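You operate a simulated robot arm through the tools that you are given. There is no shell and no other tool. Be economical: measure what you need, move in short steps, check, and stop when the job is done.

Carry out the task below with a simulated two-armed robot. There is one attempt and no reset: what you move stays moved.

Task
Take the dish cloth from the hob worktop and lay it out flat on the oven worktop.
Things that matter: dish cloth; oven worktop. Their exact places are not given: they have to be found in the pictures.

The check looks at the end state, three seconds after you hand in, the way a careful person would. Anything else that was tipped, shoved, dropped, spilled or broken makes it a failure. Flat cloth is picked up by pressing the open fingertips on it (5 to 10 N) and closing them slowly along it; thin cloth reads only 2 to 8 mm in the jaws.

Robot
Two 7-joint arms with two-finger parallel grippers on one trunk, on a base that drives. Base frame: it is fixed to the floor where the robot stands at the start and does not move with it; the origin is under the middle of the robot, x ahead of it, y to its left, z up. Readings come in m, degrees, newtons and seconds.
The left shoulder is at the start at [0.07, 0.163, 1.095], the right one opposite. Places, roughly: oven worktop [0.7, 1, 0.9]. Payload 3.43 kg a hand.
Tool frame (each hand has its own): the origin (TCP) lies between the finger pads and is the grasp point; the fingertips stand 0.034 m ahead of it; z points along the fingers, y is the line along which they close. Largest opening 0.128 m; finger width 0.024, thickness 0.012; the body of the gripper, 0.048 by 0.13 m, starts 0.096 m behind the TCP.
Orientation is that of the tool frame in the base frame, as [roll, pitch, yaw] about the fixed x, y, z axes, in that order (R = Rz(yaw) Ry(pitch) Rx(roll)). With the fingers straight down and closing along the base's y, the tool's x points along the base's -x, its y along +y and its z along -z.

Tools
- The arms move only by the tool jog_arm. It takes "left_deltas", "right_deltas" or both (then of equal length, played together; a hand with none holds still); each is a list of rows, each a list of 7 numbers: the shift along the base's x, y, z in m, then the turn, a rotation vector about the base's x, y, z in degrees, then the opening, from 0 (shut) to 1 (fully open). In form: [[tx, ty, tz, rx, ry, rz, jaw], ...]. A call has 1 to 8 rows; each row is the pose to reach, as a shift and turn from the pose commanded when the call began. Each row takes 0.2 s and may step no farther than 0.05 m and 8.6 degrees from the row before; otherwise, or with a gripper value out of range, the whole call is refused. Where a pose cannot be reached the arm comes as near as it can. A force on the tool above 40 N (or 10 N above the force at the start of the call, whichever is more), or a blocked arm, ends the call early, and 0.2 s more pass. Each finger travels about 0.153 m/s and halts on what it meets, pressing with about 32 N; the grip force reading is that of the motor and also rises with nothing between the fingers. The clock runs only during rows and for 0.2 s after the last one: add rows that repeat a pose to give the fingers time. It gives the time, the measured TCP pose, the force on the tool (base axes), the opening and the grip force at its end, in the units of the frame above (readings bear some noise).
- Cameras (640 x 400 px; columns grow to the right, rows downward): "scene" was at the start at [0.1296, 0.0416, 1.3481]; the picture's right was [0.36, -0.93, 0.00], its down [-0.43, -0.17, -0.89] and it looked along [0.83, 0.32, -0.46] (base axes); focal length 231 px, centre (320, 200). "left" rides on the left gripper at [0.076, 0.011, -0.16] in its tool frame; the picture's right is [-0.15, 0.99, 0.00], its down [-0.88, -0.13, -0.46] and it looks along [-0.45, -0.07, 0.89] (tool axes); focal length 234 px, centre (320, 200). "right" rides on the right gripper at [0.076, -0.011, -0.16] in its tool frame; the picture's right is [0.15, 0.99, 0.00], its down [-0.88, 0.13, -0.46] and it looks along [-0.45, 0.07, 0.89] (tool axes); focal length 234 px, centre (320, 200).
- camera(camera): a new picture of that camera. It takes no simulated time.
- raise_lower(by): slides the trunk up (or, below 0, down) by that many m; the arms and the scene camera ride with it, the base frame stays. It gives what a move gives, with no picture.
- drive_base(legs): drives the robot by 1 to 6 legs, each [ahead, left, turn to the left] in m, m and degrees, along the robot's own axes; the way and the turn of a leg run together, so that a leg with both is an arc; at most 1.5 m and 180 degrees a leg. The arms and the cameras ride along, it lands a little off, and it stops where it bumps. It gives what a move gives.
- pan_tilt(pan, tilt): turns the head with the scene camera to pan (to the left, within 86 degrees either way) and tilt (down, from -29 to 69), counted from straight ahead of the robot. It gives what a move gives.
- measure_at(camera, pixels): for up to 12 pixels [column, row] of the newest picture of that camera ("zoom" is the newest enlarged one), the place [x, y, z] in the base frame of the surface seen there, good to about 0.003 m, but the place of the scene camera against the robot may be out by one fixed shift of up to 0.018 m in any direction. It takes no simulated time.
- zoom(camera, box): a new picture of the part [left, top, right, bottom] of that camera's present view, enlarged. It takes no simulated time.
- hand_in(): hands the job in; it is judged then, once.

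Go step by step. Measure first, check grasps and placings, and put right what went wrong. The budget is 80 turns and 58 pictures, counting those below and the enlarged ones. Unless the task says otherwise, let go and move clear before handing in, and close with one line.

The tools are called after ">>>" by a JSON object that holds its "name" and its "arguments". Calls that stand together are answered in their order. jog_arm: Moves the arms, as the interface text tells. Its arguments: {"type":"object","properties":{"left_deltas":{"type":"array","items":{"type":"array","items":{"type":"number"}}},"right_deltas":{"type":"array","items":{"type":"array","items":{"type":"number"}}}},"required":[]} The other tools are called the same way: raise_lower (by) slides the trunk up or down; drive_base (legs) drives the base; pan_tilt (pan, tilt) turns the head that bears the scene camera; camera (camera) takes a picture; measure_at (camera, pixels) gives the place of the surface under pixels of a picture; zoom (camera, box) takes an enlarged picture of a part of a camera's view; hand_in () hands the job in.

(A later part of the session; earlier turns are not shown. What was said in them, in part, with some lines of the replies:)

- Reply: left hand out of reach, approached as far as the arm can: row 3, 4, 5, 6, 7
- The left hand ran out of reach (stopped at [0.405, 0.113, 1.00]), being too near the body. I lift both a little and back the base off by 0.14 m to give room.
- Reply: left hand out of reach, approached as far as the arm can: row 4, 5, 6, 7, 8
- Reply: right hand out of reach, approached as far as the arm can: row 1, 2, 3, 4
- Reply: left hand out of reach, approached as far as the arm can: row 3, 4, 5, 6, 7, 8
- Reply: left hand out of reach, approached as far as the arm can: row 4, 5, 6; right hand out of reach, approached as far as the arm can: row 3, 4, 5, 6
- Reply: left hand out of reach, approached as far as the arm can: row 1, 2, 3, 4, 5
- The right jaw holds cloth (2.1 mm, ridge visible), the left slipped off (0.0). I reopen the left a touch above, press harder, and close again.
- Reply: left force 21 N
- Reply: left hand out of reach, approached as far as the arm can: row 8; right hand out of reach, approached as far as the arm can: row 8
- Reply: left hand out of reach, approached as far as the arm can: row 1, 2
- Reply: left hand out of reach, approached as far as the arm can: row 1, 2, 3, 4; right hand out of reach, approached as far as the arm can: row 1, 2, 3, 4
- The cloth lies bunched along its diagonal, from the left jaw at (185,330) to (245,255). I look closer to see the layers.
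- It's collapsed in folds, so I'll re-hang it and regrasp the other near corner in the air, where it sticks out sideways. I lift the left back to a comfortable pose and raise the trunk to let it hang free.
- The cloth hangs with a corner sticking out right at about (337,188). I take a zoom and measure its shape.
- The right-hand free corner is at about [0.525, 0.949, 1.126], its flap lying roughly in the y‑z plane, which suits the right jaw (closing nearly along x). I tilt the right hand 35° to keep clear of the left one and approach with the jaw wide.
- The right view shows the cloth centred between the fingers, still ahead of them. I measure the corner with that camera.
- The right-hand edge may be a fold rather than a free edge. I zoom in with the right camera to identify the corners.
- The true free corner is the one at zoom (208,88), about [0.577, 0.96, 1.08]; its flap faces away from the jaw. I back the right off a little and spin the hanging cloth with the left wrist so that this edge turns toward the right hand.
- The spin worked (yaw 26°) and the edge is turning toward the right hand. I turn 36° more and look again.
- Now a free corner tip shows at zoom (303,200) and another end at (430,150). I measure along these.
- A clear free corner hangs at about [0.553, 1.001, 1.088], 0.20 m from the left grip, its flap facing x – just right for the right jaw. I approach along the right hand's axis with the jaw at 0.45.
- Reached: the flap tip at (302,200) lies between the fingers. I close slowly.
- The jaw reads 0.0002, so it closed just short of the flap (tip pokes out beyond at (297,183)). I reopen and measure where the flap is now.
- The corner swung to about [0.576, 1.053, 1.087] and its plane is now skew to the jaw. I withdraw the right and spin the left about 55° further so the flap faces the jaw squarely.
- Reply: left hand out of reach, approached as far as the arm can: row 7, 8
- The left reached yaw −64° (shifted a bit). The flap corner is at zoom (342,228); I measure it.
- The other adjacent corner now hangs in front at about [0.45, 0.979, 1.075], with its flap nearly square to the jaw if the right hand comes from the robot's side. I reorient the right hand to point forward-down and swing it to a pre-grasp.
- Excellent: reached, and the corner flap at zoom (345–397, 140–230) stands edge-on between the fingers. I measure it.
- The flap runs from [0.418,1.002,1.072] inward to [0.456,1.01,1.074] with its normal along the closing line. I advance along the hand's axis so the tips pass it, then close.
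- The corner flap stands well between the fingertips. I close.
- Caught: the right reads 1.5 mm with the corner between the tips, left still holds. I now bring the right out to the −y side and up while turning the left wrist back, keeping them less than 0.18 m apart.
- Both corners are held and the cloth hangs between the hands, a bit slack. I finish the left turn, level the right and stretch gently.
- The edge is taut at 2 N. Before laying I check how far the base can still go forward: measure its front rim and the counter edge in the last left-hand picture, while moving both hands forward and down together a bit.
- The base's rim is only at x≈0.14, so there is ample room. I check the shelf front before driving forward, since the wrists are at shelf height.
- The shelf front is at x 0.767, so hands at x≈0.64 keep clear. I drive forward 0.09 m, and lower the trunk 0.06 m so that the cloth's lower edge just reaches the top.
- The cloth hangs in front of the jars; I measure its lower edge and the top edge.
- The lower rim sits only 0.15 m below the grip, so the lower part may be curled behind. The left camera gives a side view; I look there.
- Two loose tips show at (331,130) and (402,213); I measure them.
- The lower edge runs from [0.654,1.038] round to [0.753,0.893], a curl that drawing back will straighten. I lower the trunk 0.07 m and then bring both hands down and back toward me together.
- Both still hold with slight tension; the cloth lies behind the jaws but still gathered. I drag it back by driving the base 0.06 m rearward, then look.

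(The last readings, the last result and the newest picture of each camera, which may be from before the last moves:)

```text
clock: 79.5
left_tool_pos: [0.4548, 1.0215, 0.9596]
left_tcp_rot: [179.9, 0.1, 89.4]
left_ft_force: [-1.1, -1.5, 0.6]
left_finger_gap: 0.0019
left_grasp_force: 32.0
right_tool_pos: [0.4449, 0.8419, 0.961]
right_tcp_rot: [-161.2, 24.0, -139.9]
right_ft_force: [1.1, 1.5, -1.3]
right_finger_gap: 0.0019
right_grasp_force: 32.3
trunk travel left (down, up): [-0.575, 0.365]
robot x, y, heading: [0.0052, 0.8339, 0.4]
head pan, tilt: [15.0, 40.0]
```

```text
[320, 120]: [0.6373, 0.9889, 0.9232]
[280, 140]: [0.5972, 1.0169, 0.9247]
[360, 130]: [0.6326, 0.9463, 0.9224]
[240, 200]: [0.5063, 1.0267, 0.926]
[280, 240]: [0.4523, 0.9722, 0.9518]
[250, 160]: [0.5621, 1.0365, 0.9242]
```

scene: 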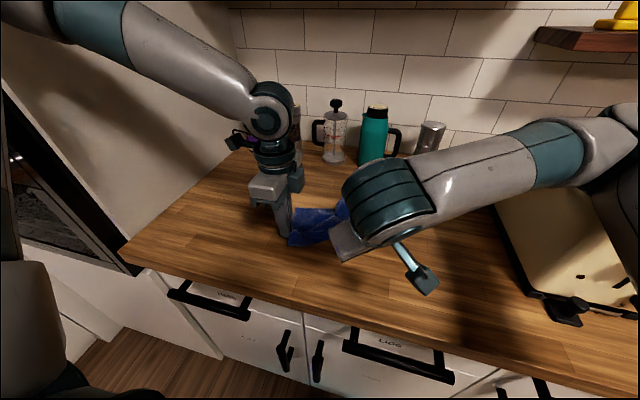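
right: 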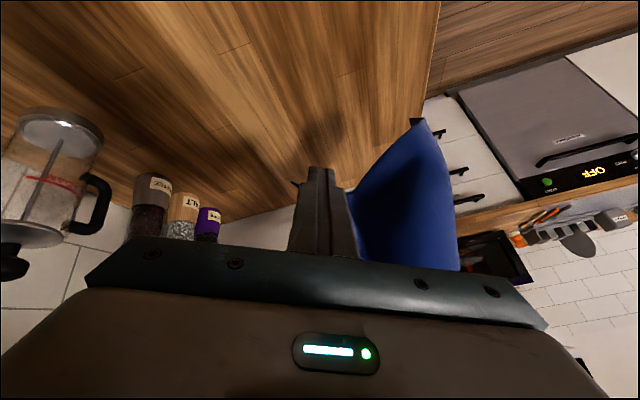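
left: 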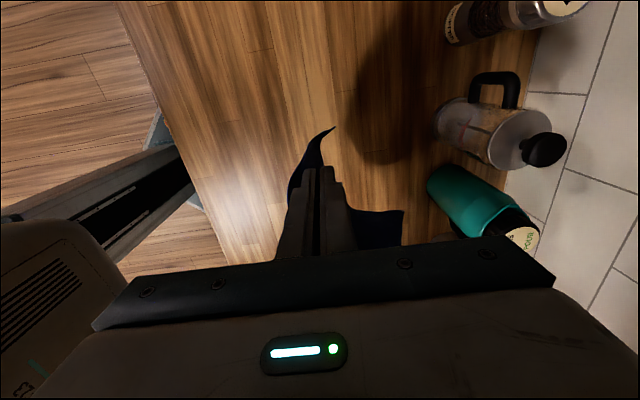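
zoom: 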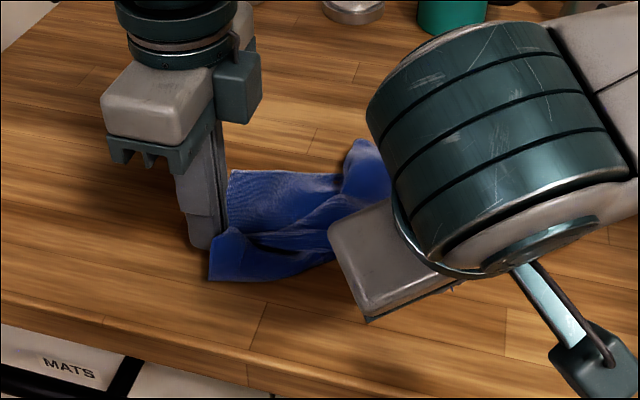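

The cloth is down but still folded in the middle (far-left corner near zoom (230,172), far-right near (360,145)). I set both near corners down, open the jaws slowly to spread them, and lift clear to get a full view.

>>> {"name": "jog_arm", "arguments": {"left_deltas": [[0, 0, -0.006, 0, 0, 0, 0], [0, 0, -0.012, 0, 0, 0, 0], [0, 0, -0.012, 0, 0, 0, 0.1], [0, 0, -0.012, 0, 0, 0, 0.2], [0, 0, -0.012, 0, 0, 0, 0.3], [0, 0, 0.01, 0, 0, 0, 0.3], [0, 0, 0.05, 0, 0, 0, 0.3], [0, 0.03, 0.09, 0, 0, 0, 0.3]], "right_deltas": [[0, 0, -0.003, 0, 0, 0, 0], [0, 0, -0.006, 0, 0, 0, 0], [0, 0, -0.006, 0, 0, 0, 0.1], [0, 0, -0.006, 0, 0, 0, 0.2], [0, 0, -0.004, 0, 0, 0, 0.3], [-0.01, 0, 0.015, 0, 0, 0, 0.3], [-0.03, 0, 0.05, 0, 0, 0, 0.3], [-0.04, -0.03, 0.085, 0, 0, 0, 0.3]]}}

>>> {"name": "jog_arm", "arguments": {"left_deltas": [[0, 0.045, 0.0, 0, 0, 0, 0.3], [0, 0.09, 0.0, 0, 0, 0, 0.3]], "right_deltas": [[0, -0.045, 0.02, 0, 0, 0, 0.3], [0, -0.09, 0.04, 0, 0, 0, 0.3]]}}

>>> {"name": "zoom", "arguments": {"camera": "scene", "box": [240, 160, 420, 290]}}

```text
clock: 81.3
left_tool_pos: [0.4536, 1.0513, 1.0523]
left_tcp_rot: [179.9, 0.1, 89.3]
left_ft_force: [0.9, 0.2, 0.2]
left_finger_gap: 0.0387
left_grasp_force: 0.2
right_tool_pos: [0.4047, 0.8113, 1.0475]
right_tcp_rot: [-161.2, 23.9, -139.8]
right_ft_force: [0.9, -0.5, -0.3]
right_finger_gap: 0.0382
right_grasp_force: 0.1
trunk travel left (down, up): [-0.575, 0.365]
robot x, y, heading: [0.0039, 0.8357, 0.2]
head pan, tilt: [15.0, 40.0]
```

```text
clock: 81.9
left_tool_pos: [0.4545, 1.1396, 1.052]
left_tcp_rot: [179.9, 0.0, 89.2]
left_ft_force: [-0.2, -0.4, 0.9]
left_finger_gap: 0.0383
left_grasp_force: 0.1
right_tool_pos: [0.405, 0.7225, 1.0881]
right_tcp_rot: [-161.1, 24.1, -139.9]
right_ft_force: [0.1, -0.5, 1.5]
right_finger_gap: 0.0384
right_grasp_force: 0.0
trunk travel left (down, up): [-0.575, 0.365]
robot x, y, heading: [0.0059, 0.8379, 0.3]
head pan, tilt: [15.0, 40.0]
```

```text
3.08 times, centred on (330, 225) of scene
```

zoom: 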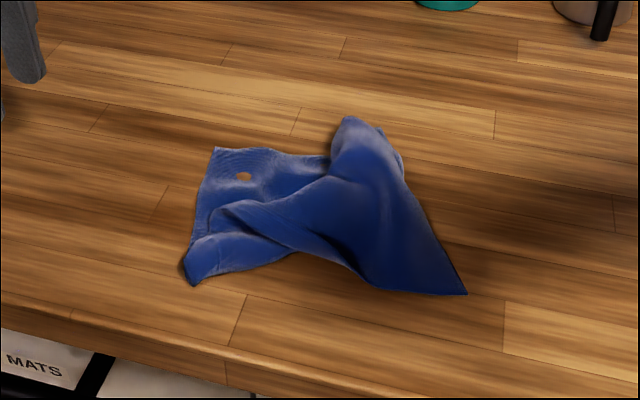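

>>> {"name": "measure_at", "arguments": {"camera": "zoom", "pixels": [[217, 150], [193, 281], [190, 245], [464, 293], [350, 122], [385, 132], [402, 160], [325, 162], [350, 265], [280, 210], [360, 190], [240, 178]]}}

```text
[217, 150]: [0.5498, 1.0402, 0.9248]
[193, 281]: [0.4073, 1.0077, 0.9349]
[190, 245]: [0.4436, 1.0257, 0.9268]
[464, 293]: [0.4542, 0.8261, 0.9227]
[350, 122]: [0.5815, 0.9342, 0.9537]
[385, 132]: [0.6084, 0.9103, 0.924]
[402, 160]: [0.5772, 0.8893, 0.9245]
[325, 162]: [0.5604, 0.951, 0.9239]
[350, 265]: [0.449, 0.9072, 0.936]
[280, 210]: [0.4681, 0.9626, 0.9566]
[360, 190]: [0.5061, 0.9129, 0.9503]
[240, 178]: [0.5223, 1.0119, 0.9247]
```

Corners now: near-left [0.41,1.01], far-left [0.55,1.04], near-right [0.45,0.83], and far-right tucked near [0.60,0.91]. I'll anchor the near-right with the right fingertips and pull the far-left corner out with the left; first the base moves forward for reach.

>>> {"name": "drive_base", "arguments": {"legs": [[0.06, 0, 0]]}}

>>> {"name": "jog_arm", "arguments": {"left_deltas": [[0.005, -0.03, 0, 0, 0, 0, 0.2], [0.01, -0.06, -0.01, 0, 0, 0, 0.2], [0.015, -0.09, -0.03, 0, 0, 0, 0.2], [0.02, -0.114, -0.05, 0, 0, 0, 0.2], [0.02, -0.114, -0.075, 0, 0, 0, 0.2], [0.02, -0.114, -0.095, 0, 0, 0, 0.2]], "right_deltas": [[0, 0.03, -0.01, 0, 0, 0, 0.2], [0, 0.06, -0.03, 0, 0, 0, 0.1], [-0.004, 0.09, -0.06, 0, 0, 0, 0], [-0.007, 0.1225, -0.09, 0, 0, 0, 0], [-0.007, 0.1225, -0.115, 0, 0, 0, 0], [-0.007, 0.1225, -0.13, 0, 0, 0, 0]]}}

```text
clock: 82.8
left_tool_pos: [0.5135, 1.1401, 1.0511]
left_tcp_rot: [180.0, 0.2, 89.3]
left_ft_force: [0.7, 0.4, -0.3]
left_finger_gap: 0.0384
left_grasp_force: 0.2
right_tool_pos: [0.4637, 0.7238, 1.087]
right_tcp_rot: [-161.3, 23.9, -139.8]
right_ft_force: [0.3, -0.2, 0.3]
right_finger_gap: 0.0383
right_grasp_force: 0.1
trunk travel left (down, up): [-0.575, 0.365]
robot x, y, heading: [0.0688, 0.8365, 0.5]
head pan, tilt: [15.0, 40.0]
```

```text
clock: 84.2
left_tool_pos: [0.5353, 1.0287, 0.9568]
left_tcp_rot: [179.9, 0.3, 89.5]
left_ft_force: [0.1, 0.7, -0.1]
left_finger_gap: 0.0257
left_grasp_force: 0.0
right_tool_pos: [0.4544, 0.8486, 0.9557]
right_tcp_rot: [-161.0, 23.9, -139.6]
right_ft_force: [-0.3, -0.1, -0.3]
right_finger_gap: 0.0
right_grasp_force: 32.6
trunk travel left (down, up): [-0.575, 0.365]
robot x, y, heading: [0.0677, 0.8379, 0.3]
head pan, tilt: [15.0, 40.0]
```

Both are about 1 cm above. I lower to touch.

>>> {"name": "jog_arm", "arguments": {"left_deltas": [[-0.004, 0, -0.006, 0, 0, 0, 0.2], [-0.004, 0, -0.01, 0, 0, 0, 0.2], [-0.004, 0, -0.012, 0, 0, 0, 0.2]], "right_deltas": [[0, 0, -0.004, 0, 0, 0, 0], [0, 0, -0.007, 0, 0, 0, 0], [0, 0, -0.01, 0, 0, 0, 0]]}}

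```text
clock: 85.0
left_tool_pos: [0.5285, 1.0298, 0.9451]
left_tcp_rot: [179.8, 0.2, 89.5]
left_ft_force: [-0.2, 0.1, 0.5]
left_finger_gap: 0.0256
left_grasp_force: 0.1
right_tool_pos: [0.4542, 0.8509, 0.9485]
right_tcp_rot: [-160.9, 23.9, -139.2]
right_ft_force: [0.6, -0.2, 6.0]
right_finger_gap: 0.0
right_grasp_force: 31.6
trunk travel left (down, up): [-0.575, 0.365]
robot x, y, heading: [0.06, 0.8378, 0.8]
head pan, tilt: [15.0, 40.0]
```

Right anchors at 6 N; left needs 3 mm more, then closes.

>>> {"name": "jog_arm", "arguments": {"left_deltas": [[0, 0, -0.002, 0, 0, 0, 0.2], [0, 0, -0.003, 0, 0, 0, 0.2], [0, 0, -0.003, 0, 0, 0, 0.16], [0, 0, -0.003, 0, 0, 0, 0.12], [0, 0, -0.003, 0, 0, 0, 0.08], [0, 0, -0.003, 0, 0, 0, 0.04], [0, 0, -0.003, 0, 0, 0, 0], [0, 0, -0.003, 0, 0, 0, 0]]}}

```text
clock: 85.7
left_tool_pos: [0.5289, 1.0295, 0.9455]
left_tcp_rot: [179.5, 0.2, 89.5]
left_ft_force: [-2.2, 4.8, 24.9]
left_finger_gap: 0.0259
left_grasp_force: 0.8
right_tool_pos: [0.4539, 0.8507, 0.9485]
right_tcp_rot: [-160.8, 24.3, -139.0]
right_ft_force: [-0.6, -3.3, 16.5]
right_finger_gap: 0.0001
right_grasp_force: 32.7
trunk travel left (down, up): [-0.575, 0.365]
robot x, y, heading: [0.0693, 0.8364, 0.8]
head pan, tilt: [15.0, 40.0]
stopped in row 2 (left hand): the force on the tool passed its limit (the readings are from after the stop); the commanded pose is now the measured one
```

Contact is stiff (25 N). The commanded pose has reset to the surface; I ease by 1 mm and close.

>>> {"name": "jog_arm", "arguments": {"left_deltas": [[0, 0, 0.0005, 0, 0, 0, 0.2], [0, 0, 0.0005, 0, 0, 0, 0.16], [0, 0, 0.0005, 0, 0, 0, 0.12], [0, 0, 0.0005, 0, 0, 0, 0.08], [0, 0, 0.0005, 0, 0, 0, 0.04], [0, 0, 0.0005, 0, 0, 0, 0], [0, 0, 0.0005, 0, 0, 0, 0]], "right_deltas": [[0, 0, 0.001, 0, 0, 0, 0], [0, 0, 0.001, 0, 0, 0, 0], [0, 0, 0.001, 0, 0, 0, 0], [0, 0, 0.001, 0, 0, 0, 0], [0, 0, 0.001, 0, 0, 0, 0], [0, 0, 0.001, 0, 0, 0, 0], [0, 0, 0.001, 0, 0, 0, 0]]}}

```text
clock: 86.5
left_tool_pos: [0.528, 1.0292, 0.9469]
left_tcp_rot: [179.6, 0.2, 89.6]
left_ft_force: [-3.2, 0.7, 9.2]
left_finger_gap: 0.0
left_grasp_force: 32.0
right_tool_pos: [0.4541, 0.8525, 0.9471]
right_tcp_rot: [-160.9, 24.1, -138.9]
right_ft_force: [-2.1, -0.4, 9.2]
right_finger_gap: 0.0001
right_grasp_force: 32.7
trunk travel left (down, up): [-0.575, 0.365]
robot x, y, heading: [0.0651, 0.8368, 0.8]
head pan, tilt: [15.0, 40.0]
stopped in row 4 (left hand): the force on the tool passed its limit (the readings are from after the stop); the commanded pose is now the measured one
```

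The left closed without cloth but is pressing on it with 9 N. I try the simple way: drag that corner outward by friction while the right anchors.

>>> {"name": "jog_arm", "arguments": {"left_deltas": [[0.01, 0.002, 0, 0, 0, 0, 0], [0.022, 0.004, 0, 0, 0, 0, 0], [0.034, 0.006, 0, 0, 0, 0, 0], [0.046, 0.008, 0, 0, 0, 0, 0], [0.058, 0.01, 0, 0, 0, 0, 0], [0.07, 0.012, 0, 0, 0, 0, 0]]}}

>>> {"name": "zoom", "arguments": {"camera": "scene", "box": [220, 160, 420, 310]}}

```text
clock: 88.0
left_tool_pos: [0.5985, 1.0414, 0.945]
left_tcp_rot: [179.6, 0.3, 89.7]
left_ft_force: [-3.9, -1.4, 14.8]
left_finger_gap: 0.0003
left_grasp_force: 32.3
right_tool_pos: [0.4551, 0.8522, 0.9483]
right_tcp_rot: [-161.0, 24.0, -138.9]
right_ft_force: [-2.1, -2.2, 13.0]
right_finger_gap: 0.0
right_grasp_force: 32.3
trunk travel left (down, up): [-0.575, 0.365]
robot x, y, heading: [0.0674, 0.8367, 0.6]
head pan, tilt: [15.0, 40.0]
```

```text
2.67 times, centred on (320, 235) of scene
```

zoom: 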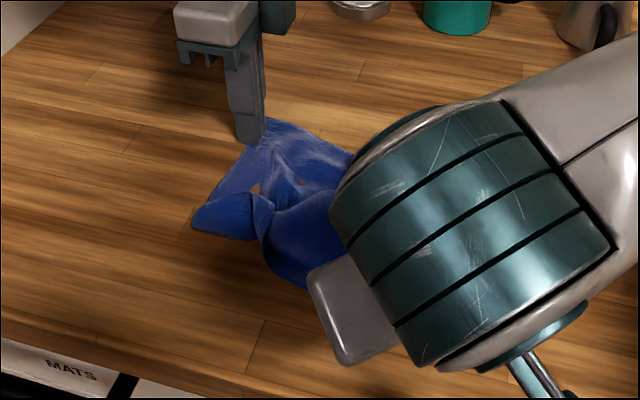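

Friction dragging works – the far-left corner followed to the left fingertip. I measure the new outline.

>>> {"name": "measure_at", "arguments": {"camera": "zoom", "pixels": [[268, 122], [235, 150], [196, 222], [245, 237], [262, 210], [265, 255], [300, 285], [345, 158], [310, 130], [320, 160], [290, 180], [320, 220]]}}

```text
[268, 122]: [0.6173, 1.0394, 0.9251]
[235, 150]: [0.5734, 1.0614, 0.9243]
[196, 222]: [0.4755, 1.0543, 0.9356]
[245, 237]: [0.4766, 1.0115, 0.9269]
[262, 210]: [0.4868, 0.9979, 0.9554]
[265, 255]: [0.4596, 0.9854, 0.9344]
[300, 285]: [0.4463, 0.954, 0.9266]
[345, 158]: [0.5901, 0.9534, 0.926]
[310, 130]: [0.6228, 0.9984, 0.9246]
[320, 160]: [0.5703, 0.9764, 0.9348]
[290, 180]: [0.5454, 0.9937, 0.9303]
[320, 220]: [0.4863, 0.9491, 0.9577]
```

Far-left is now near [0.62,1.04]; the near-left corner is curled at [0.48,1.05] and should go back toward me. I lift the left and press on that corner.

>>> {"name": "jog_arm", "arguments": {"left_deltas": [[0, 0, 0.02, 0, 0, 0, 0], [-0.045, 0, 0.025, 0, 0, 0, 0], [-0.09, 0.002, 0.025, 0, 0, 0, 0], [-0.103, 0.004, 0.015, 0, 0, 0, 0], [-0.103, 0.004, 0.006, 0, 0, 0, 0], [-0.103, 0.004, 0.002, 0, 0, 0, 0], [-0.103, 0.004, 0.001, 0, 0, 0, 0]]}}

```text
clock: 89.5
left_tool_pos: [0.4937, 1.0445, 0.9474]
left_tcp_rot: [179.6, 0.2, 89.6]
left_ft_force: [-0.5, 1.0, 2.0]
left_finger_gap: 0.0001
left_grasp_force: 31.1
right_tool_pos: [0.454, 0.8512, 0.9487]
right_tcp_rot: [-161.0, 24.0, -138.9]
right_ft_force: [-2.8, -1.0, 13.9]
right_finger_gap: 0.0001
right_grasp_force: 31.9
trunk travel left (down, up): [-0.575, 0.365]
robot x, y, heading: [0.0688, 0.8334, 0.9]
head pan, tilt: [15.0, 40.0]
```

Light contact. I press 1.5 mm more and drag the near-left corner 7.5 cm toward me.

>>> {"name": "jog_arm", "arguments": {"left_deltas": [[0, 0, -0.0015, 0, 0, 0, 0], [-0.01, 0.001, -0.002, 0, 0, 0, 0], [-0.022, 0.003, -0.002, 0, 0, 0, 0], [-0.034, 0.004, -0.002, 0, 0, 0, 0], [-0.046, 0.006, -0.002, 0, 0, 0, 0], [-0.058, 0.008, -0.002, 0, 0, 0, 0], [-0.07, 0.01, -0.002, 0, 0, 0, 0]]}}

>>> {"name": "zoom", "arguments": {"camera": "scene", "box": [220, 160, 420, 310]}}

>>> {"name": "measure_at", "arguments": {"camera": "zoom", "pixels": [[268, 122], [235, 150], [210, 190], [190, 230], [190, 250], [220, 250], [250, 250], [280, 270], [345, 158], [300, 150], [280, 200], [320, 220]]}}

```text
clock: 91.0
left_tool_pos: [0.4403, 1.053, 0.946]
left_tcp_rot: [179.3, 0.3, 89.7]
left_ft_force: [-1.9, 3.8, 16.7]
left_finger_gap: 0.0002
left_grasp_force: 32.2
left hand out of reach, approached as far as the arm can: row 7
right_tool_pos: [0.4544, 0.8514, 0.9479]
right_tcp_rot: [-161.0, 24.1, -139.0]
right_ft_force: [-0.9, 0.6, 7.8]
right_finger_gap: 0.0
right_grasp_force: 31.4
trunk travel left (down, up): [-0.575, 0.365]
robot x, y, heading: [0.0682, 0.8364, 0.7]
head pan, tilt: [15.0, 40.0]
stopped in row 7 (left hand): the force on the tool passed its limit (the readings are from after the stop); the commanded pose is now the measured one
```

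```text
2.67 times, centred on (320, 235) of scene
```

zoom: 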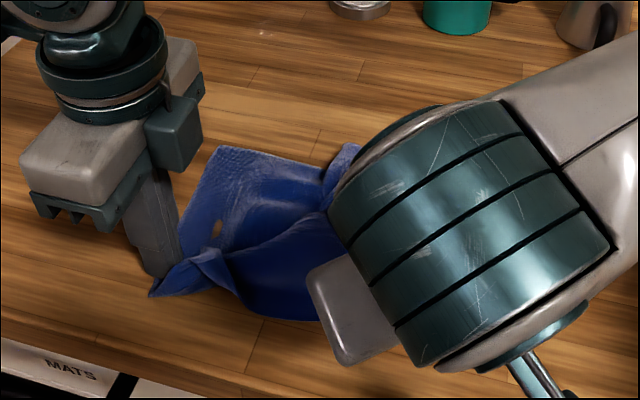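

```text
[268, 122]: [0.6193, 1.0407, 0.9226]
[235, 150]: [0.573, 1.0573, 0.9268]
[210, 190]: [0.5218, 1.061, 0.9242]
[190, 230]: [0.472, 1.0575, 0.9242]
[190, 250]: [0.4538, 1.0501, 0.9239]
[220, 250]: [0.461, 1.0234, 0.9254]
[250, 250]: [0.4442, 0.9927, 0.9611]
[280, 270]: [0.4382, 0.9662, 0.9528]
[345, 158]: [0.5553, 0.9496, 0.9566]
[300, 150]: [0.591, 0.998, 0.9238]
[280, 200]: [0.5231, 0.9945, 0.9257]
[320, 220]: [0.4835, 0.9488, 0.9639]
```

The left side is now nearly flat with near edge A–C fully long; a fold remains along the middle, to be removed by pulling the far-right corner out. I lift the right arm away to see that corner, leaving the left as anchor.

>>> {"name": "jog_arm", "arguments": {"right_deltas": [[0, 0, 0.03, 0, 0, 0, 0], [0, -0.03, 0.07, 0, 0, 0, 0], [0, -0.07, 0.1, 0, 0, 0, 0], [0, -0.11, 0.12, 0, 0, 0, 0], [0, -0.15, 0.14, 0, 0, 0, 0]]}}

>>> {"name": "zoom", "arguments": {"camera": "scene", "box": [240, 170, 440, 310]}}

>>> {"name": "measure_at", "arguments": {"camera": "zoom", "pixels": [[300, 120], [320, 140], [340, 160], [360, 180], [380, 200], [400, 220], [420, 240], [380, 140], [360, 120], [400, 170], [300, 250], [160, 130]]}}

```text
clock: 92.2
left_tool_pos: [0.4393, 1.0517, 0.9445]
left_tcp_rot: [179.4, 0.1, 89.6]
left_ft_force: [-2.2, 4.0, 27.1]
left_finger_gap: 0.0002
left_grasp_force: 32.4
right_tool_pos: [0.463, 0.7054, 1.098]
right_tcp_rot: [-161.2, 23.9, -139.1]
right_ft_force: [-0.5, -0.7, 0.1]
right_finger_gap: 0.0001
right_grasp_force: 32.2
right hand out of reach, approached as far as the arm can: row 4, 5
trunk travel left (down, up): [-0.575, 0.365]
robot x, y, heading: [0.0681, 0.8372, 0.6]
head pan, tilt: [15.0, 40.0]
```

```text
2.86 times, centred on (340, 240) of scene
```

zoom: 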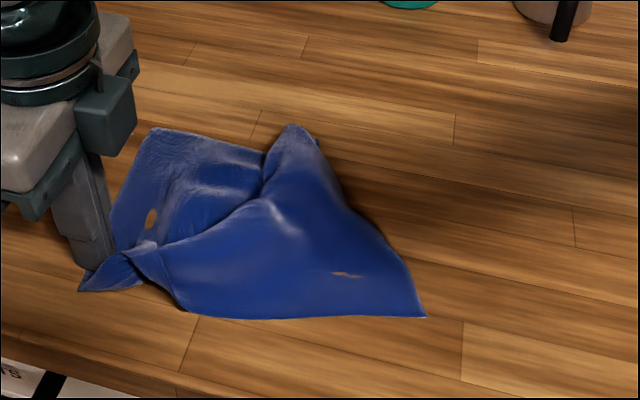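

```text
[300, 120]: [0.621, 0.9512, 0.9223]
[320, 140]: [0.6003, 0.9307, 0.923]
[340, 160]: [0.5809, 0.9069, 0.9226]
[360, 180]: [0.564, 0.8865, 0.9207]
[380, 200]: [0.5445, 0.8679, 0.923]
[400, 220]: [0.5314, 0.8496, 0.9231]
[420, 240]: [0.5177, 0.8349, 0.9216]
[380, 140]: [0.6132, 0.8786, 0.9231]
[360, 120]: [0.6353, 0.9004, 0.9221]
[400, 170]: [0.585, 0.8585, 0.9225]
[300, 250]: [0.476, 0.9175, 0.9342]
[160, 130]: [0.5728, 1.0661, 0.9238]
```

The overlap ridge runs from near-left to a raised tip at zoom (293,125), which is the far-right corner folded inward. I move the left hand clear and bring the right's closed tips over that tip at about [0.59, 0.935].

>>> {"name": "jog_arm", "arguments": {"left_deltas": [[0, 0, 0.03, 0, 0, 0, 0], [0, 0.03, 0.07, 0, 0, 0, 0], [0, 0.07, 0.09, 0, 0, 0, 0], [0, 0.11, 0.09, 0, 0, 0, 0], [0, 0.12, 0.09, 0, 0, 0, 0], [0, 0.12, 0.09, 0, 0, 0, 0], [0, 0.12, 0.09, 0, 0, 0, 0], [0, 0.12, 0.09, 0, 0, 0, 0]], "right_deltas": [[0.02, 0.04, -0.015, 0, 0, 0, 0], [0.04, 0.08, -0.03, 0, 0, 0, 0], [0.06, 0.12, -0.045, 0, 0, 0, 0], [0.08, 0.16, -0.06, 0, 0, 0, 0], [0.095, 0.195, -0.08, 0, 0, 0, 0], [0.109, 0.23, -0.105, 0, 0, 0, 0], [0.109, 0.23, -0.13, 0, 0, 0, 0], [0.109, 0.23, -0.147, 0, 0, 0, 0]]}}

```text
clock: 94.0
left_tool_pos: [0.4402, 1.1726, 1.0324]
left_tcp_rot: [179.5, 0.3, 89.7]
left_ft_force: [-0.5, -0.3, -0.3]
left_finger_gap: 0.0
left_grasp_force: 32.1
right_tool_pos: [0.574, 0.9377, 0.9493]
right_tcp_rot: [-161.0, 24.0, -139.0]
right_ft_force: [0.5, -0.9, 5.6]
right_finger_gap: 0.0002
right_grasp_force: 32.3
trunk travel left (down, up): [-0.575, 0.365]
robot x, y, heading: [0.0659, 0.8375, 0.7]
head pan, tilt: [15.0, 40.0]
```

Pressing at 5.6 N on the tip. I drag it out to the far right.

>>> {"name": "jog_arm", "arguments": {"right_deltas": [[0.004, -0.01, -0.001, 0, 0, 0, 0], [0.01, -0.024, -0.001, 0, 0, 0, 0], [0.016, -0.039, -0.001, 0, 0, 0, 0], [0.022, -0.054, -0.001, 0, 0, 0, 0], [0.028, -0.068, -0.001, 0, 0, 0, 0], [0.034, -0.083, -0.001, 0, 0, 0, 0], [0.04, -0.097, -0.001, 0, 0, 0, 0], [0.045, -0.11, -0.001, 0, 0, 0, 0]]}}

>>> {"name": "jog_arm", "arguments": {"right_deltas": [[0, 0, 0.03, 0, 0, 0, 0], [-0.03, -0.03, 0.06, 0, 0, 0, 0], [-0.06, -0.06, 0.1, 0, 0, 0, 0], [-0.1, -0.08, 0.12, 0, 0, 0, 0], [-0.13, -0.1, 0.13, 0, 0, 0, 0]]}}

>>> {"name": "zoom", "arguments": {"camera": "scene", "box": [240, 170, 440, 310]}}

```text
clock: 95.8
left_tool_pos: [0.4401, 1.1718, 1.0332]
left_tcp_rot: [179.4, 0.3, 89.7]
left_ft_force: [-0.9, -0.7, 0.2]
left_finger_gap: 0.0001
left_grasp_force: 31.8
right_tool_pos: [0.6177, 0.8248, 0.9497]
right_tcp_rot: [-161.2, 24.1, -139.1]
right_ft_force: [-1.5, 2.9, 13.8]
right_finger_gap: 0.0003
right_grasp_force: 32.0
trunk travel left (down, up): [-0.575, 0.365]
robot x, y, heading: [0.068, 0.8319, 0.9]
head pan, tilt: [15.0, 40.0]
```

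```text
refused: row 2 steps farther than a row can; nothing moved
```

```text
2.86 times, centred on (340, 240) of scene
```

zoom: 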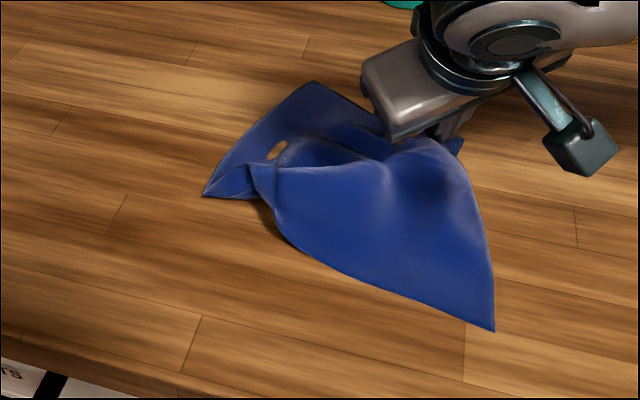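

The whole cloth slid and turned, but opened further: far-left (310,85), near-left (205,193), near-right (493,328), far-right about (462,145) under the right tip. I measure these.

>>> {"name": "measure_at", "arguments": {"camera": "zoom", "pixels": [[309, 87], [207, 192], [250, 190], [275, 225], [330, 265], [490, 325], [470, 190], [460, 150], [380, 130], [385, 175], [340, 180], [300, 140]]}}

```text
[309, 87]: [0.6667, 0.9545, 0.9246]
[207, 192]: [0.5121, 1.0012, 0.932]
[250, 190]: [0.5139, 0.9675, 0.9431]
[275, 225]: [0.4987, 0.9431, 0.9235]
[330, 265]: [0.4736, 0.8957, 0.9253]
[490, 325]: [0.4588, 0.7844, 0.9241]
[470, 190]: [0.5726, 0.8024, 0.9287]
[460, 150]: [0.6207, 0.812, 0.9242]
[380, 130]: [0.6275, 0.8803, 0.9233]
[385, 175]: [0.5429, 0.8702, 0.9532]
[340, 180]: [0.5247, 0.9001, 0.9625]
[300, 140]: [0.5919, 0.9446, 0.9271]
```

Near edge A–C is full length, the far edge is still compressed; pulling the opposite corners A (near-left) and B (far-right) apart along the diagonal should open it. I place the left tips on A at about [0.53, 0.99] while the right stays on B.

>>> {"name": "jog_arm", "arguments": {"left_deltas": [[0.02, -0.04, 0, 0, 0, 0, 0], [0.04, -0.08, 0, 0, 0, 0, 0], [0.06, -0.12, -0.01, 0, 0, 0, 0], [0.075, -0.155, -0.03, 0, 0, 0, 0], [0.086, -0.18, -0.055, 0, 0, 0, 0], [0.086, -0.18, -0.078, 0, 0, 0, 0], [0.086, -0.18, -0.084, 0, 0, 0, 0], [0.086, -0.18, -0.0855, 0, 0, 0, 0]]}}

```text
clock: 97.6
left_tool_pos: [0.5269, 0.9933, 0.9478]
left_tcp_rot: [179.3, 0.3, 89.6]
left_ft_force: [0.1, 0.6, -0.9]
left_finger_gap: 0.0001
left_grasp_force: 32.0
right_tool_pos: [0.6187, 0.8247, 0.9487]
right_tcp_rot: [-161.1, 23.9, -139.1]
right_ft_force: [1.9, -1.2, 14.1]
right_finger_gap: 0.0
right_grasp_force: 32.2
trunk travel left (down, up): [-0.575, 0.365]
robot x, y, heading: [0.0657, 0.8355, 0.8]
head pan, tilt: [15.0, 40.0]
```

Left about to touch. I press 3 mm and pull A toward me-left while B goes far-right.

>>> {"name": "jog_arm", "arguments": {"left_deltas": [[0, 0, -0.002, 0, 0, 0, 0], [0, 0, -0.003, 0, 0, 0, 0], [-0.008, 0.006, -0.003, 0, 0, 0, 0], [-0.016, 0.012, -0.003, 0, 0, 0, 0], [-0.024, 0.018, -0.003, 0, 0, 0, 0], [-0.032, 0.025, -0.003, 0, 0, 0, 0], [-0.04, 0.031, -0.003, 0, 0, 0, 0], [-0.046, 0.036, -0.003, 0, 0, 0, 0]], "right_deltas": [[0, 0, 0, 0, 0, 0, 0], [0, 0, 0, 0, 0, 0, 0], [0.005, -0.009, 0, 0, 0, 0, 0], [0.01, -0.018, 0, 0, 0, 0, 0], [0.015, -0.028, 0, 0, 0, 0, 0], [0.02, -0.037, 0, 0, 0, 0, 0], [0.025, -0.046, 0, 0, 0, 0, 0], [0.03, -0.055, 0, 0, 0, 0, 0]]}}

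```text
clock: 99.4
left_tool_pos: [0.4807, 1.0206, 0.9477]
left_tcp_rot: [179.5, -0.4, 89.5]
left_ft_force: [0.6, -0.4, 0.1]
left_finger_gap: 0.0002
left_grasp_force: 31.6
right_tool_pos: [0.6505, 0.7635, 0.9488]
right_tcp_rot: [-161.4, 24.2, -139.1]
right_ft_force: [-3.8, 3.8, 25.1]
right_finger_gap: 0.0
right_grasp_force: 32.4
trunk travel left (down, up): [-0.575, 0.365]
robot x, y, heading: [0.0637, 0.8336, 0.5]
head pan, tilt: [15.0, 40.0]
```

The left shows 0 N, so it may have slipped at the end; B was dragged on. I lift both hands well clear and take one of the three remaining pictures.

>>> {"name": "jog_arm", "arguments": {"left_deltas": [[0, 0, 0.03, 0, 0, 0, 0], [0, 0.03, 0.06, 0, 0, 0, 0], [0, 0.07, 0.08, 0, 0, 0, 0], [0, 0.11, 0.08, 0, 0, 0, 0], [0, 0.15, 0.08, 0, 0, 0, 0], [0, 0.15, 0.08, 0, 0, 0, 0]], "right_deltas": [[0, 0, 0.03, 0, 0, 0, 0], [-0.02, -0.01, 0.06, 0, 0, 0, 0], [-0.05, -0.02, 0.09, 0, 0, 0, 0], [-0.09, -0.03, 0.11, 0, 0, 0, 0], [-0.13, -0.04, 0.13, 0, 0, 0, 0], [-0.17, -0.05, 0.14, 0, 0, 0, 0]]}}

>>> {"name": "zoom", "arguments": {"camera": "scene", "box": [250, 160, 450, 300]}}

```text
clock: 100.8
left_tool_pos: [0.4812, 1.1765, 1.0274]
left_tcp_rot: [179.4, 0.3, 89.6]
left_ft_force: [0.8, -1.0, 1.1]
left_finger_gap: 0.0002
left_grasp_force: 32.0
right_tool_pos: [0.4744, 0.7184, 1.0885]
right_tcp_rot: [-161.2, 24.0, -139.2]
right_ft_force: [0.3, -0.5, 0.5]
right_finger_gap: 0.0
right_grasp_force: 31.8
trunk travel left (down, up): [-0.575, 0.365]
robot x, y, heading: [0.0692, 0.8363, 0.6]
head pan, tilt: [15.0, 40.0]
```

```text
2.86 times, centred on (350, 230) of scene
```

zoom: 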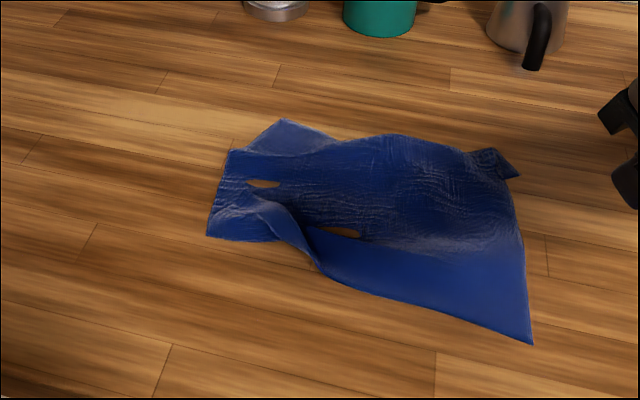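

Big improvement: nearly spread, with a small fold between near-left and the near edge, and a turned-back piece at far-left (285,125). I measure the outline.

>>> {"name": "measure_at", "arguments": {"camera": "zoom", "pixels": [[283, 121], [230, 152], [208, 235], [275, 240], [300, 245], [330, 280], [530, 341], [518, 176], [495, 150], [465, 153], [395, 136], [335, 143]]}}

>>> {"name": "measure_at", "arguments": {"camera": "zoom", "pixels": [[270, 215], [290, 225], [310, 255], [260, 195], [350, 250], [420, 245], [400, 190], [310, 180], [240, 210], [260, 150], [500, 165], [485, 230]]}}

```text
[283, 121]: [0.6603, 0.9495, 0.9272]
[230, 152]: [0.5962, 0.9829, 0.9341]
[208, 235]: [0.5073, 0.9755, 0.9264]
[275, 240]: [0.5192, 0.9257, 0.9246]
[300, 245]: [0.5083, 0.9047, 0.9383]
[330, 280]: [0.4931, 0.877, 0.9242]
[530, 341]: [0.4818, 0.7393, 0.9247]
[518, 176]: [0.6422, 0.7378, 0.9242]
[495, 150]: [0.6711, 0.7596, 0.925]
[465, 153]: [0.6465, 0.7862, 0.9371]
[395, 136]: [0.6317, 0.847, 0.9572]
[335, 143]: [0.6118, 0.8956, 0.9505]
```

```text
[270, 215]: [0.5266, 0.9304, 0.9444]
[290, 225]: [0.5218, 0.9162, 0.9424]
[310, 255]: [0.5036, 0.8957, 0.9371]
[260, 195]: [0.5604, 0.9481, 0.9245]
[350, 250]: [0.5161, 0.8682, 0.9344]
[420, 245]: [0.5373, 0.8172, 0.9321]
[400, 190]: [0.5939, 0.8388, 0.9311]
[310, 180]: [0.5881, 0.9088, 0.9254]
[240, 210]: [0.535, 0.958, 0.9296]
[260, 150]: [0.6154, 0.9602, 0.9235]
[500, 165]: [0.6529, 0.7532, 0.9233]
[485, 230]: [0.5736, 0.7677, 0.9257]
```

All is measured: D (far-left) [0.666,0.95], A [0.513,0.976], C [0.488,0.739], B [0.65,0.74]. Next I pull the other diagonal, D and C, apart; for the left arm's reach I first shift the base 0.1 m to the right.

>>> {"name": "jog_arm", "arguments": {"right_deltas": [[0, 0.03, 0.02, 0, 0, 0, 0], [0, 0.06, 0.04, 0, 0, 0, 0], [0, 0.09, 0.04, 0, 0, 0, 0]]}}

>>> {"name": "drive_base", "arguments": {"legs": [[0, -0.1, 0]]}}

```text
clock: 101.6
left_tool_pos: [0.4824, 1.1788, 1.0247]
left_tcp_rot: [179.5, 0.4, 89.5]
left_ft_force: [0.2, 0.2, -0.3]
left_finger_gap: 0.0001
left_grasp_force: 31.9
right_tool_pos: [0.4781, 0.8119, 1.1271]
right_tcp_rot: [-161.1, 23.8, -139.0]
right_ft_force: [-0.4, 1.2, 0.6]
right_finger_gap: 0.0001
right_grasp_force: 32.2
trunk travel left (down, up): [-0.575, 0.365]
robot x, y, heading: [0.0659, 0.8358, 0.9]
head pan, tilt: [15.0, 40.0]
```

```text
clock: 102.7
left_tool_pos: [0.4824, 1.0782, 1.027]
left_tcp_rot: [179.5, 0.3, 89.6]
left_ft_force: [0.0, -1.8, 0.3]
left_finger_gap: 0.0
left_grasp_force: 32.0
right_tool_pos: [0.4795, 0.7103, 1.1281]
right_tcp_rot: [-161.1, 24.0, -139.0]
right_ft_force: [-0.4, -0.2, -0.1]
right_finger_gap: 0.0
right_grasp_force: 32.1
trunk travel left (down, up): [-0.575, 0.365]
robot x, y, heading: [0.0674, 0.7345, 0.6]
head pan, tilt: [15.0, 40.0]
```

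Now left goes over D and right over C, stopping just above.

>>> {"name": "jog_arm", "arguments": {"left_deltas": [[0.03, -0.02, 0, 0, 0, 0, 0], [0.06, -0.045, 0, 0, 0, 0, 0], [0.09, -0.07, 0, 0, 0, 0, 0], [0.12, -0.095, 0, 0, 0, 0, 0], [0.15, -0.12, -0.01, 0, 0, 0, 0], [0.17, -0.135, -0.035, 0, 0, 0, 0], [0.17, -0.135, -0.06, 0, 0, 0, 0], [0.17, -0.135, -0.075, 0, 0, 0, 0]], "right_deltas": [[0, 0.02, -0.02, 0, 0, 0, 0], [0, 0.042, -0.05, 0, 0, 0, 0], [0, 0.042, -0.08, 0, 0, 0, 0], [0, 0.042, -0.11, 0, 0, 0, 0], [0, 0.042, -0.14, 0, 0, 0, 0], [0, 0.042, -0.16, 0, 0, 0, 0], [0, 0.042, -0.17, 0, 0, 0, 0], [0, 0.042, -0.174, 0, 0, 0, 0]]}}

```text
clock: 104.5
left_tool_pos: [0.6518, 0.9432, 0.9558]
left_tcp_rot: [179.4, 0.4, 89.7]
left_ft_force: [0.7, -0.7, 0.8]
left_finger_gap: 0.0001
left_grasp_force: 31.7
right_tool_pos: [0.4814, 0.753, 0.9637]
right_tcp_rot: [-160.3, 24.7, -138.8]
right_ft_force: [0.4, 0.5, -0.7]
right_finger_gap: 0.0001
right_grasp_force: 31.8
trunk travel left (down, up): [-0.575, 0.365]
robot x, y, heading: [0.0704, 0.7391, 0.9]
head pan, tilt: [15.0, 40.0]
```

Left is 1 cm above contact, right likewise. I go down to touch.

>>> {"name": "jog_arm", "arguments": {"left_deltas": [[0, 0, -0.004, 0, 0, 0, 0], [0, 0, -0.0065, 0, 0, 0, 0], [0, 0, -0.0075, 0, 0, 0, 0]], "right_deltas": [[0, 0, -0.004, 0, 0, 0, 0], [0, 0, -0.006, 0, 0, 0, 0], [0, 0, -0.008, 0, 0, 0, 0]]}}

```text
clock: 105.3
left_tool_pos: [0.6521, 0.9452, 0.9465]
left_tcp_rot: [179.5, 0.4, 89.5]
left_ft_force: [-0.6, -0.8, -0.2]
left_finger_gap: 0.0
left_grasp_force: 32.1
right_tool_pos: [0.4828, 0.7548, 0.9563]
right_tcp_rot: [-160.1, 24.9, -138.7]
right_ft_force: [-0.8, -0.2, -0.1]
right_finger_gap: 0.0
right_grasp_force: 31.8
trunk travel left (down, up): [-0.575, 0.365]
robot x, y, heading: [0.0652, 0.7364, 0.8]
head pan, tilt: [15.0, 40.0]
```

>>> {"name": "jog_arm", "arguments": {"left_deltas": [[0, 0, -0.0015, 0, 0, 0, 0], [0, 0, -0.003, 0, 0, 0, 0], [0, 0, -0.003, 0, 0, 0, 0]], "right_deltas": [[0, 0, -0.004, 0, 0, 0, 0], [0, 0, -0.007, 0, 0, 0, 0], [0, 0, -0.0085, 0, 0, 0, 0]]}}

```text
clock: 106.1
left_tool_pos: [0.6535, 0.9457, 0.9463]
left_tcp_rot: [179.2, 0.7, 89.6]
left_ft_force: [2.0, -2.0, 14.7]
left_finger_gap: 0.0
left_grasp_force: 31.3
right_tool_pos: [0.4807, 0.7568, 0.9486]
right_tcp_rot: [-159.9, 24.9, -138.6]
right_ft_force: [0.1, -0.4, -0.3]
right_finger_gap: 0.0
right_grasp_force: 32.2
trunk travel left (down, up): [-0.575, 0.365]
robot x, y, heading: [0.0656, 0.7333, 0.6]
head pan, tilt: [15.0, 40.0]
```

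Left presses with 15 N; the right needs 3 mm more. Then I pull D far-left and C near-right together.

>>> {"name": "jog_arm", "arguments": {"left_deltas": [[0, 0, 0.0005, 0, 0, 0, 0], [0, 0, 0.0005, 0, 0, 0, 0], [0.008, 0.004, 0.0, 0, 0, 0, 0], [0.016, 0.008, 0, 0, 0, 0, 0], [0.024, 0.012, 0, 0, 0, 0, 0], [0.032, 0.016, 0, 0, 0, 0, 0], [0.04, 0.02, 0, 0, 0, 0, 0], [0.046, 0.024, 0, 0, 0, 0, 0]], "right_deltas": [[0, 0, -0.002, 0, 0, 0, 0], [0, 0, -0.0035, 0, 0, 0, 0], [-0.007, -0.004, -0.004, 0, 0, 0, 0], [-0.015, -0.008, -0.004, 0, 0, 0, 0], [-0.023, -0.012, -0.004, 0, 0, 0, 0], [-0.03, -0.016, -0.004, 0, 0, 0, 0], [-0.037, -0.02, -0.004, 0, 0, 0, 0], [-0.044, -0.023, -0.004, 0, 0, 0, 0]]}}

```text
clock: 106.7
left_tool_pos: [0.6505, 0.9457, 0.9454]
left_tcp_rot: [179.0, 0.5, 89.7]
left_ft_force: [-1.7, 0.7, 23.4]
left_finger_gap: 0.0
left_grasp_force: 32.1
right_tool_pos: [0.4821, 0.756, 0.9474]
right_tcp_rot: [-159.4, 25.9, -138.4]
right_ft_force: [-0.9, -0.5, 6.2]
right_finger_gap: 0.0
right_grasp_force: 31.9
trunk travel left (down, up): [-0.575, 0.365]
robot x, y, heading: [0.0686, 0.7368, 0.8]
head pan, tilt: [15.0, 40.0]
stopped in row 3 (right hand): the force on the tool passed its limit (the readings are from after the stop); the commanded pose is now the measured one
```

Contact forces are now about right (6 N right, 23 N left). I ease the left slightly and drag.

>>> {"name": "jog_arm", "arguments": {"left_deltas": [[0, 0, 0.001, 0, 0, 0, 0], [0.008, 0.004, 0.001, 0, 0, 0, 0], [0.016, 0.008, 0.001, 0, 0, 0, 0], [0.024, 0.012, 0.001, 0, 0, 0, 0], [0.032, 0.016, 0.001, 0, 0, 0, 0], [0.04, 0.02, 0.001, 0, 0, 0, 0], [0.046, 0.024, 0.001, 0, 0, 0, 0]], "right_deltas": [[0, 0, 0.0, 0, 0, 0, 0], [-0.007, -0.004, 0, 0, 0, 0, 0], [-0.015, -0.008, 0, 0, 0, 0, 0], [-0.023, -0.012, 0, 0, 0, 0, 0], [-0.03, -0.016, 0, 0, 0, 0, 0], [-0.037, -0.02, 0, 0, 0, 0, 0], [-0.044, -0.023, 0, 0, 0, 0, 0]]}}

```text
clock: 107.5
left_tool_pos: [0.6649, 0.9522, 0.9467]
left_tcp_rot: [179.1, 0.4, 89.5]
left_ft_force: [-0.7, 0.9, 9.5]
left_finger_gap: 0.0
left_grasp_force: 31.8
right_tool_pos: [0.4719, 0.7482, 0.9463]
right_tcp_rot: [-159.8, 26.3, -138.8]
right_ft_force: [0.2, -0.1, 1.1]
right_finger_gap: 0.0
right_grasp_force: 32.3
trunk travel left (down, up): [-0.575, 0.365]
robot x, y, heading: [0.0657, 0.7403, 0.8]
head pan, tilt: [15.0, 40.0]
stopped in row 3 (right hand): the force on the tool passed its limit (the readings are from after the stop); the commanded pose is now the measured one
```

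Progress of 1.5 cm before the right spiked. I continue with the right eased 0.5 mm.

>>> {"name": "jog_arm", "arguments": {"left_deltas": [[0.004, 0.002, 0, 0, 0, 0, 0], [0.01, 0.005, 0, 0, 0, 0, 0], [0.016, 0.008, 0, 0, 0, 0, 0], [0.022, 0.011, 0, 0, 0, 0, 0], [0.028, 0.014, 0, 0, 0, 0, 0], [0.034, 0.017, 0, 0, 0, 0, 0]], "right_deltas": [[-0.005, -0.003, 0.0005, 0, 0, 0, 0], [-0.01, -0.006, 0.0005, 0, 0, 0, 0], [-0.016, -0.009, 0.001, 0, 0, 0, 0], [-0.022, -0.011, 0.001, 0, 0, 0, 0], [-0.028, -0.014, 0.001, 0, 0, 0, 0], [-0.034, -0.016, 0.001, 0, 0, 0, 0]]}}

```text
clock: 108.9
left_tool_pos: [0.7005, 0.9666, 0.9453]
left_tcp_rot: [179.3, 0.2, 89.4]
left_ft_force: [-2.0, -1.5, 11.1]
left_finger_gap: 0.0
left_grasp_force: 31.4
right_tool_pos: [0.4492, 0.7478, 0.9496]
right_tcp_rot: [-160.0, 26.0, -139.0]
right_ft_force: [-0.3, 0.3, -0.4]
right_finger_gap: 0.0
right_grasp_force: 32.2
right hand out of reach, approached as far as the arm can: row 3, 4, 5, 6
trunk travel left (down, up): [-0.575, 0.365]
robot x, y, heading: [0.0683, 0.7354, 0.7]
head pan, tilt: [15.0, 40.0]
5 turns are left
```

Only 5 turns remain, so I combine: with D still pressed by the left, the right goes to B, drags it far-right, then both lift clear and I take a picture.

>>> {"name": "jog_arm", "arguments": {"right_deltas": [[0, 0, 0.03, 0, 0, 0, 0], [0.04, 0, 0.04, 0, 0, 0, 0], [0.08, 0.003, 0.04, 0, 0, 0, 0], [0.12, 0.005, 0.04, 0, 0, 0, 0], [0.16, 0.008, 0.04, 0, 0, 0, 0], [0.174, 0.009, 0.025, 0, 0, 0, 0], [0.174, 0.009, 0.008, 0, 0, 0, 0], [0.174, 0.009, -0.001, 0, 0, 0, 0]]}}

>>> {"name": "jog_arm", "arguments": {"right_deltas": [[0.002, -0.002, -0.001, 0, 0, 0, 0], [0.008, -0.006, -0.0015, 0, 0, 0, 0], [0.015, -0.011, -0.0015, 0, 0, 0, 0], [0.022, -0.016, -0.0015, 0, 0, 0, 0], [0.03, -0.021, -0.0015, 0, 0, 0, 0], [0.037, -0.026, -0.0015, 0, 0, 0, 0], [0.044, -0.031, -0.0015, 0, 0, 0, 0]]}}

>>> {"name": "jog_arm", "arguments": {"left_deltas": [[0, 0, 0.03, 0, 0, 0, 0], [-0.01, 0.03, 0.06, 0, 0, 0, 0], [-0.03, 0.06, 0.08, 0, 0, 0, 0], [-0.06, 0.09, 0.08, 0, 0, 0, 0], [-0.1, 0.12, 0.08, 0, 0, 0, 0], [-0.14, 0.14, 0.08, 0, 0, 0, 0], [-0.18, 0.16, 0.08, 0, 0, 0, 0]], "right_deltas": [[0, 0, 0.03, 0, 0, 0, 0], [-0.02, 0, 0.06, 0, 0, 0, 0], [-0.05, 0, 0.09, 0, 0, 0, 0], [-0.09, 0, 0.11, 0, 0, 0, 0], [-0.13, 0, 0.13, 0, 0, 0, 0], [-0.17, -0.01, 0.14, 0, 0, 0, 0], [-0.19, -0.02, 0.15, 0, 0, 0, 0]]}}

>>> {"name": "camera", "arguments": {"camera": "scene"}}

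```text
clock: 110.7
left_tool_pos: [0.7008, 0.9678, 0.9462]
left_tcp_rot: [179.3, 0.4, 89.4]
left_ft_force: [0.1, -0.6, 9.3]
left_finger_gap: 0.0
left_grasp_force: 31.8
right_tool_pos: [0.6276, 0.756, 0.9528]
right_tcp_rot: [-159.8, 26.2, -139.0]
right_ft_force: [0.0, -0.7, 0.3]
right_finger_gap: 0.0
right_grasp_force: 32.2
trunk travel left (down, up): [-0.575, 0.365]
robot x, y, heading: [0.0668, 0.7351, 0.8]
head pan, tilt: [15.0, 40.0]
```

```text
clock: 112.3
left_tool_pos: [0.7009, 0.967, 0.9454]
left_tcp_rot: [179.4, 0.4, 89.5]
left_ft_force: [0.8, 2.5, 13.0]
left_finger_gap: 0.0
left_grasp_force: 31.7
right_tool_pos: [0.6675, 0.7255, 0.948]
right_tcp_rot: [-160.0, 26.2, -138.9]
right_ft_force: [0.0, 0.1, 1.1]
right_finger_gap: 0.0001
right_grasp_force: 31.8
trunk travel left (down, up): [-0.575, 0.365]
robot x, y, heading: [0.0683, 0.7364, 0.5]
head pan, tilt: [15.0, 40.0]
```

```text
clock: 113.9
left_tool_pos: [0.5204, 1.129, 1.0266]
left_tcp_rot: [179.3, 0.4, 89.4]
left_ft_force: [0.2, 0.5, 0.6]
left_finger_gap: 0.0
left_grasp_force: 31.7
right_tool_pos: [0.4769, 0.7043, 1.0968]
right_tcp_rot: [-159.9, 26.2, -138.9]
right_ft_force: [-0.6, 1.1, 0.0]
right_finger_gap: 0.0001
right_grasp_force: 32.4
trunk travel left (down, up): [-0.575, 0.365]
robot x, y, heading: [0.0701, 0.7336, 0.7]
head pan, tilt: [15.0, 40.0]
```

```text
1 pictures are left
4 turns are left
```

scene: 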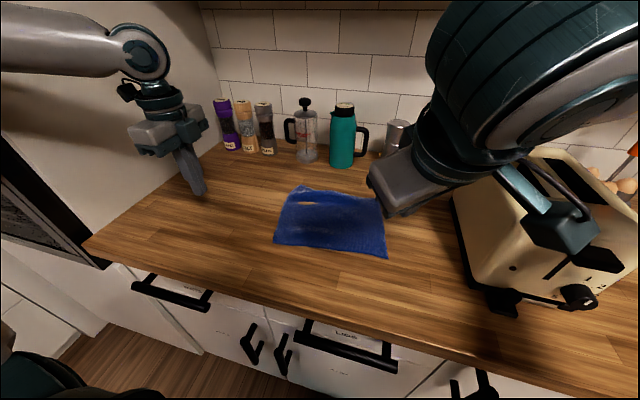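

The cloth is now nearly flat and square: corners about (275,243), (387,257), (295,187), (383,197). I measure outline and heights to find what bumps remain (around (310,203)).

>>> {"name": "measure_at", "arguments": {"camera": "scene", "pixels": [[297, 189], [277, 242], [385, 255], [380, 200], [320, 193], [350, 196], [300, 205], [312, 204], [325, 210], [345, 220], [300, 225], [365, 235]]}}

>>> {"name": "measure_at", "arguments": {"camera": "scene", "pixels": [[320, 200], [335, 200], [365, 200], [375, 210], [290, 215], [285, 230], [310, 240], [340, 245], [360, 215], [330, 230], [310, 215], [288, 203]]}}

```text
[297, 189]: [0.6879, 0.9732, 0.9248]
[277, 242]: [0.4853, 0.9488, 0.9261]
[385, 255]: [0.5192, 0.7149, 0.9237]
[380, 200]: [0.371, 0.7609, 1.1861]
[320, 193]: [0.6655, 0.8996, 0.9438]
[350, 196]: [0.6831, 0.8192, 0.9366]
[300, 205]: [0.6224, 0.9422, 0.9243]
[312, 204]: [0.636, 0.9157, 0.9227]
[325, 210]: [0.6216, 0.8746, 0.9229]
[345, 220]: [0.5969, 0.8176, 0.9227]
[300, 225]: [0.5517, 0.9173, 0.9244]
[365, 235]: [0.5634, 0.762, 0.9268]
```

```text
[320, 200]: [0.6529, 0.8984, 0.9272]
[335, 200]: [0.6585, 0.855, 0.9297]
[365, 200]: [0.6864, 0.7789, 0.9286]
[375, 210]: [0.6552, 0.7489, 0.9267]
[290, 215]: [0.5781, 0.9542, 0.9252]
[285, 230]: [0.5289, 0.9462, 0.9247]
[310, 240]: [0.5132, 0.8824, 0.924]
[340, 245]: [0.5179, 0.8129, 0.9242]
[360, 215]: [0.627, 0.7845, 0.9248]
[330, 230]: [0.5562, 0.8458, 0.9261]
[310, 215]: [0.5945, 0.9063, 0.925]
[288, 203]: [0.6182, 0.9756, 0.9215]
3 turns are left
```

All corners are out: far-left [0.69,0.97], near-left [0.49,0.95], near-right [0.525,0.715]; it lies flat save for a 2 cm arch at the far edge near [0.67,0.90]. One gentle outward drag of the far-left corner should take that out; then I clear and look.

>>> {"name": "jog_arm", "arguments": {"left_deltas": [[0.035, -0.03, 0, 0, 0, 0, 0], [0.07, -0.06, 0, 0, 0, 0, 0], [0.1, -0.095, 0, 0, 0, 0, 0], [0.13, -0.13, 0, 0, 0, 0, 0], [0.155, -0.156, -0.015, 0, 0, 0, 0], [0.166, -0.166, -0.045, 0, 0, 0, 0], [0.166, -0.166, -0.07, 0, 0, 0, 0], [0.166, -0.166, -0.08, 0, 0, 0, 0]]}}

>>> {"name": "jog_arm", "arguments": {"left_deltas": [[0, 0, -0.0005, 0, 0, 0, 0], [0.004, 0.005, -0.0005, 0, 0, 0, 0], [0.008, 0.01, -0.0005, 0, 0, 0, 0], [0.012, 0.015, -0.0005, 0, 0, 0, 0], [0.016, 0.021, -0.0005, 0, 0, 0, 0], [0.02, 0.027, -0.0005, 0, 0, 0, 0]]}}

>>> {"name": "jog_arm", "arguments": {"left_deltas": [[0, 0, 0.03, 0, 0, 0, 0], [-0.01, 0.03, 0.06, 0, 0, 0, 0], [-0.03, 0.06, 0.08, 0, 0, 0, 0], [-0.06, 0.09, 0.08, 0, 0, 0, 0], [-0.1, 0.11, 0.08, 0, 0, 0, 0], [-0.14, 0.13, 0.08, 0, 0, 0, 0], [-0.18, 0.14, 0.08, 0, 0, 0, 0]]}}

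>>> {"name": "zoom", "arguments": {"camera": "scene", "box": [230, 150, 430, 290]}}

```text
clock: 115.7
left_tool_pos: [0.688, 0.9618, 0.9463]
left_tcp_rot: [179.3, 0.3, 89.5]
left_ft_force: [1.1, 0.7, 5.8]
left_finger_gap: 0.0002
left_grasp_force: 32.1
right_tool_pos: [0.478, 0.7043, 1.0973]
right_tcp_rot: [-160.0, 26.1, -139.1]
right_ft_force: [-0.1, 0.3, -0.9]
right_finger_gap: 0.0
right_grasp_force: 31.7
trunk travel left (down, up): [-0.575, 0.365]
robot x, y, heading: [0.0688, 0.7367, 0.6]
head pan, tilt: [15.0, 40.0]
```

```text
clock: 117.1
left_tool_pos: [0.7062, 0.9889, 0.9456]
left_tcp_rot: [179.4, 0.2, 89.4]
left_ft_force: [-0.7, -1.2, 7.7]
left_finger_gap: 0.0
left_grasp_force: 32.1
right_tool_pos: [0.4778, 0.7035, 1.0969]
right_tcp_rot: [-160.1, 26.1, -139.0]
right_ft_force: [0.6, -0.1, -0.3]
right_finger_gap: 0.0001
right_grasp_force: 31.9
trunk travel left (down, up): [-0.575, 0.365]
robot x, y, heading: [0.0656, 0.7366, 0.6]
head pan, tilt: [15.0, 40.0]
```

```text
clock: 118.7
left_tool_pos: [0.5261, 1.1267, 1.023]
left_tcp_rot: [179.3, 0.4, 89.4]
left_ft_force: [-0.4, 0.6, 0.1]
left_finger_gap: 0.0
left_grasp_force: 32.0
right_tool_pos: [0.4769, 0.7046, 1.097]
right_tcp_rot: [-160.0, 26.1, -139.0]
right_ft_force: [0.5, 0.8, 0.1]
right_finger_gap: 0.0
right_grasp_force: 31.9
trunk travel left (down, up): [-0.575, 0.365]
robot x, y, heading: [0.0655, 0.7379, 0.9]
head pan, tilt: [15.0, 40.0]
```

```text
2.86 times, centred on (330, 220) of scene
2 turns are left
```

zoom: 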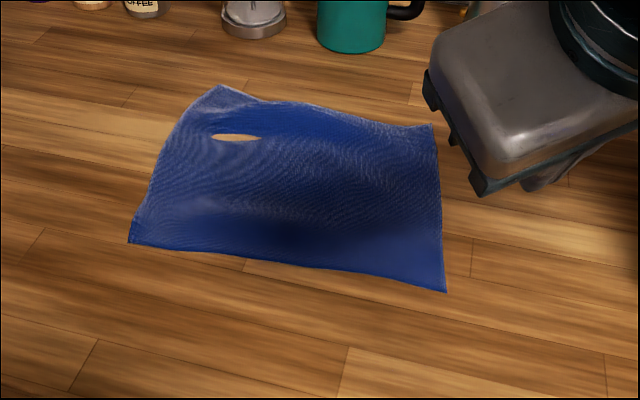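

The last zoom shows the cloth spread out with all four corners out, at about (215,88), (432,127), (445,290) and (130,242). It lies flat on the oven worktop, the jars and toaster are untouched, and both hands are clear, so I hand in.

>>> {"name": "hand_in", "arguments": {}}

```text
The job is handed in.
```

The dish cloth is on the oven worktop, spread out with all four corners showing, and both hands are clear. A slight ripple may remain along its far edge: I measured a rise of about 2 cm there before my last pull and did not re-measure it afterwards.
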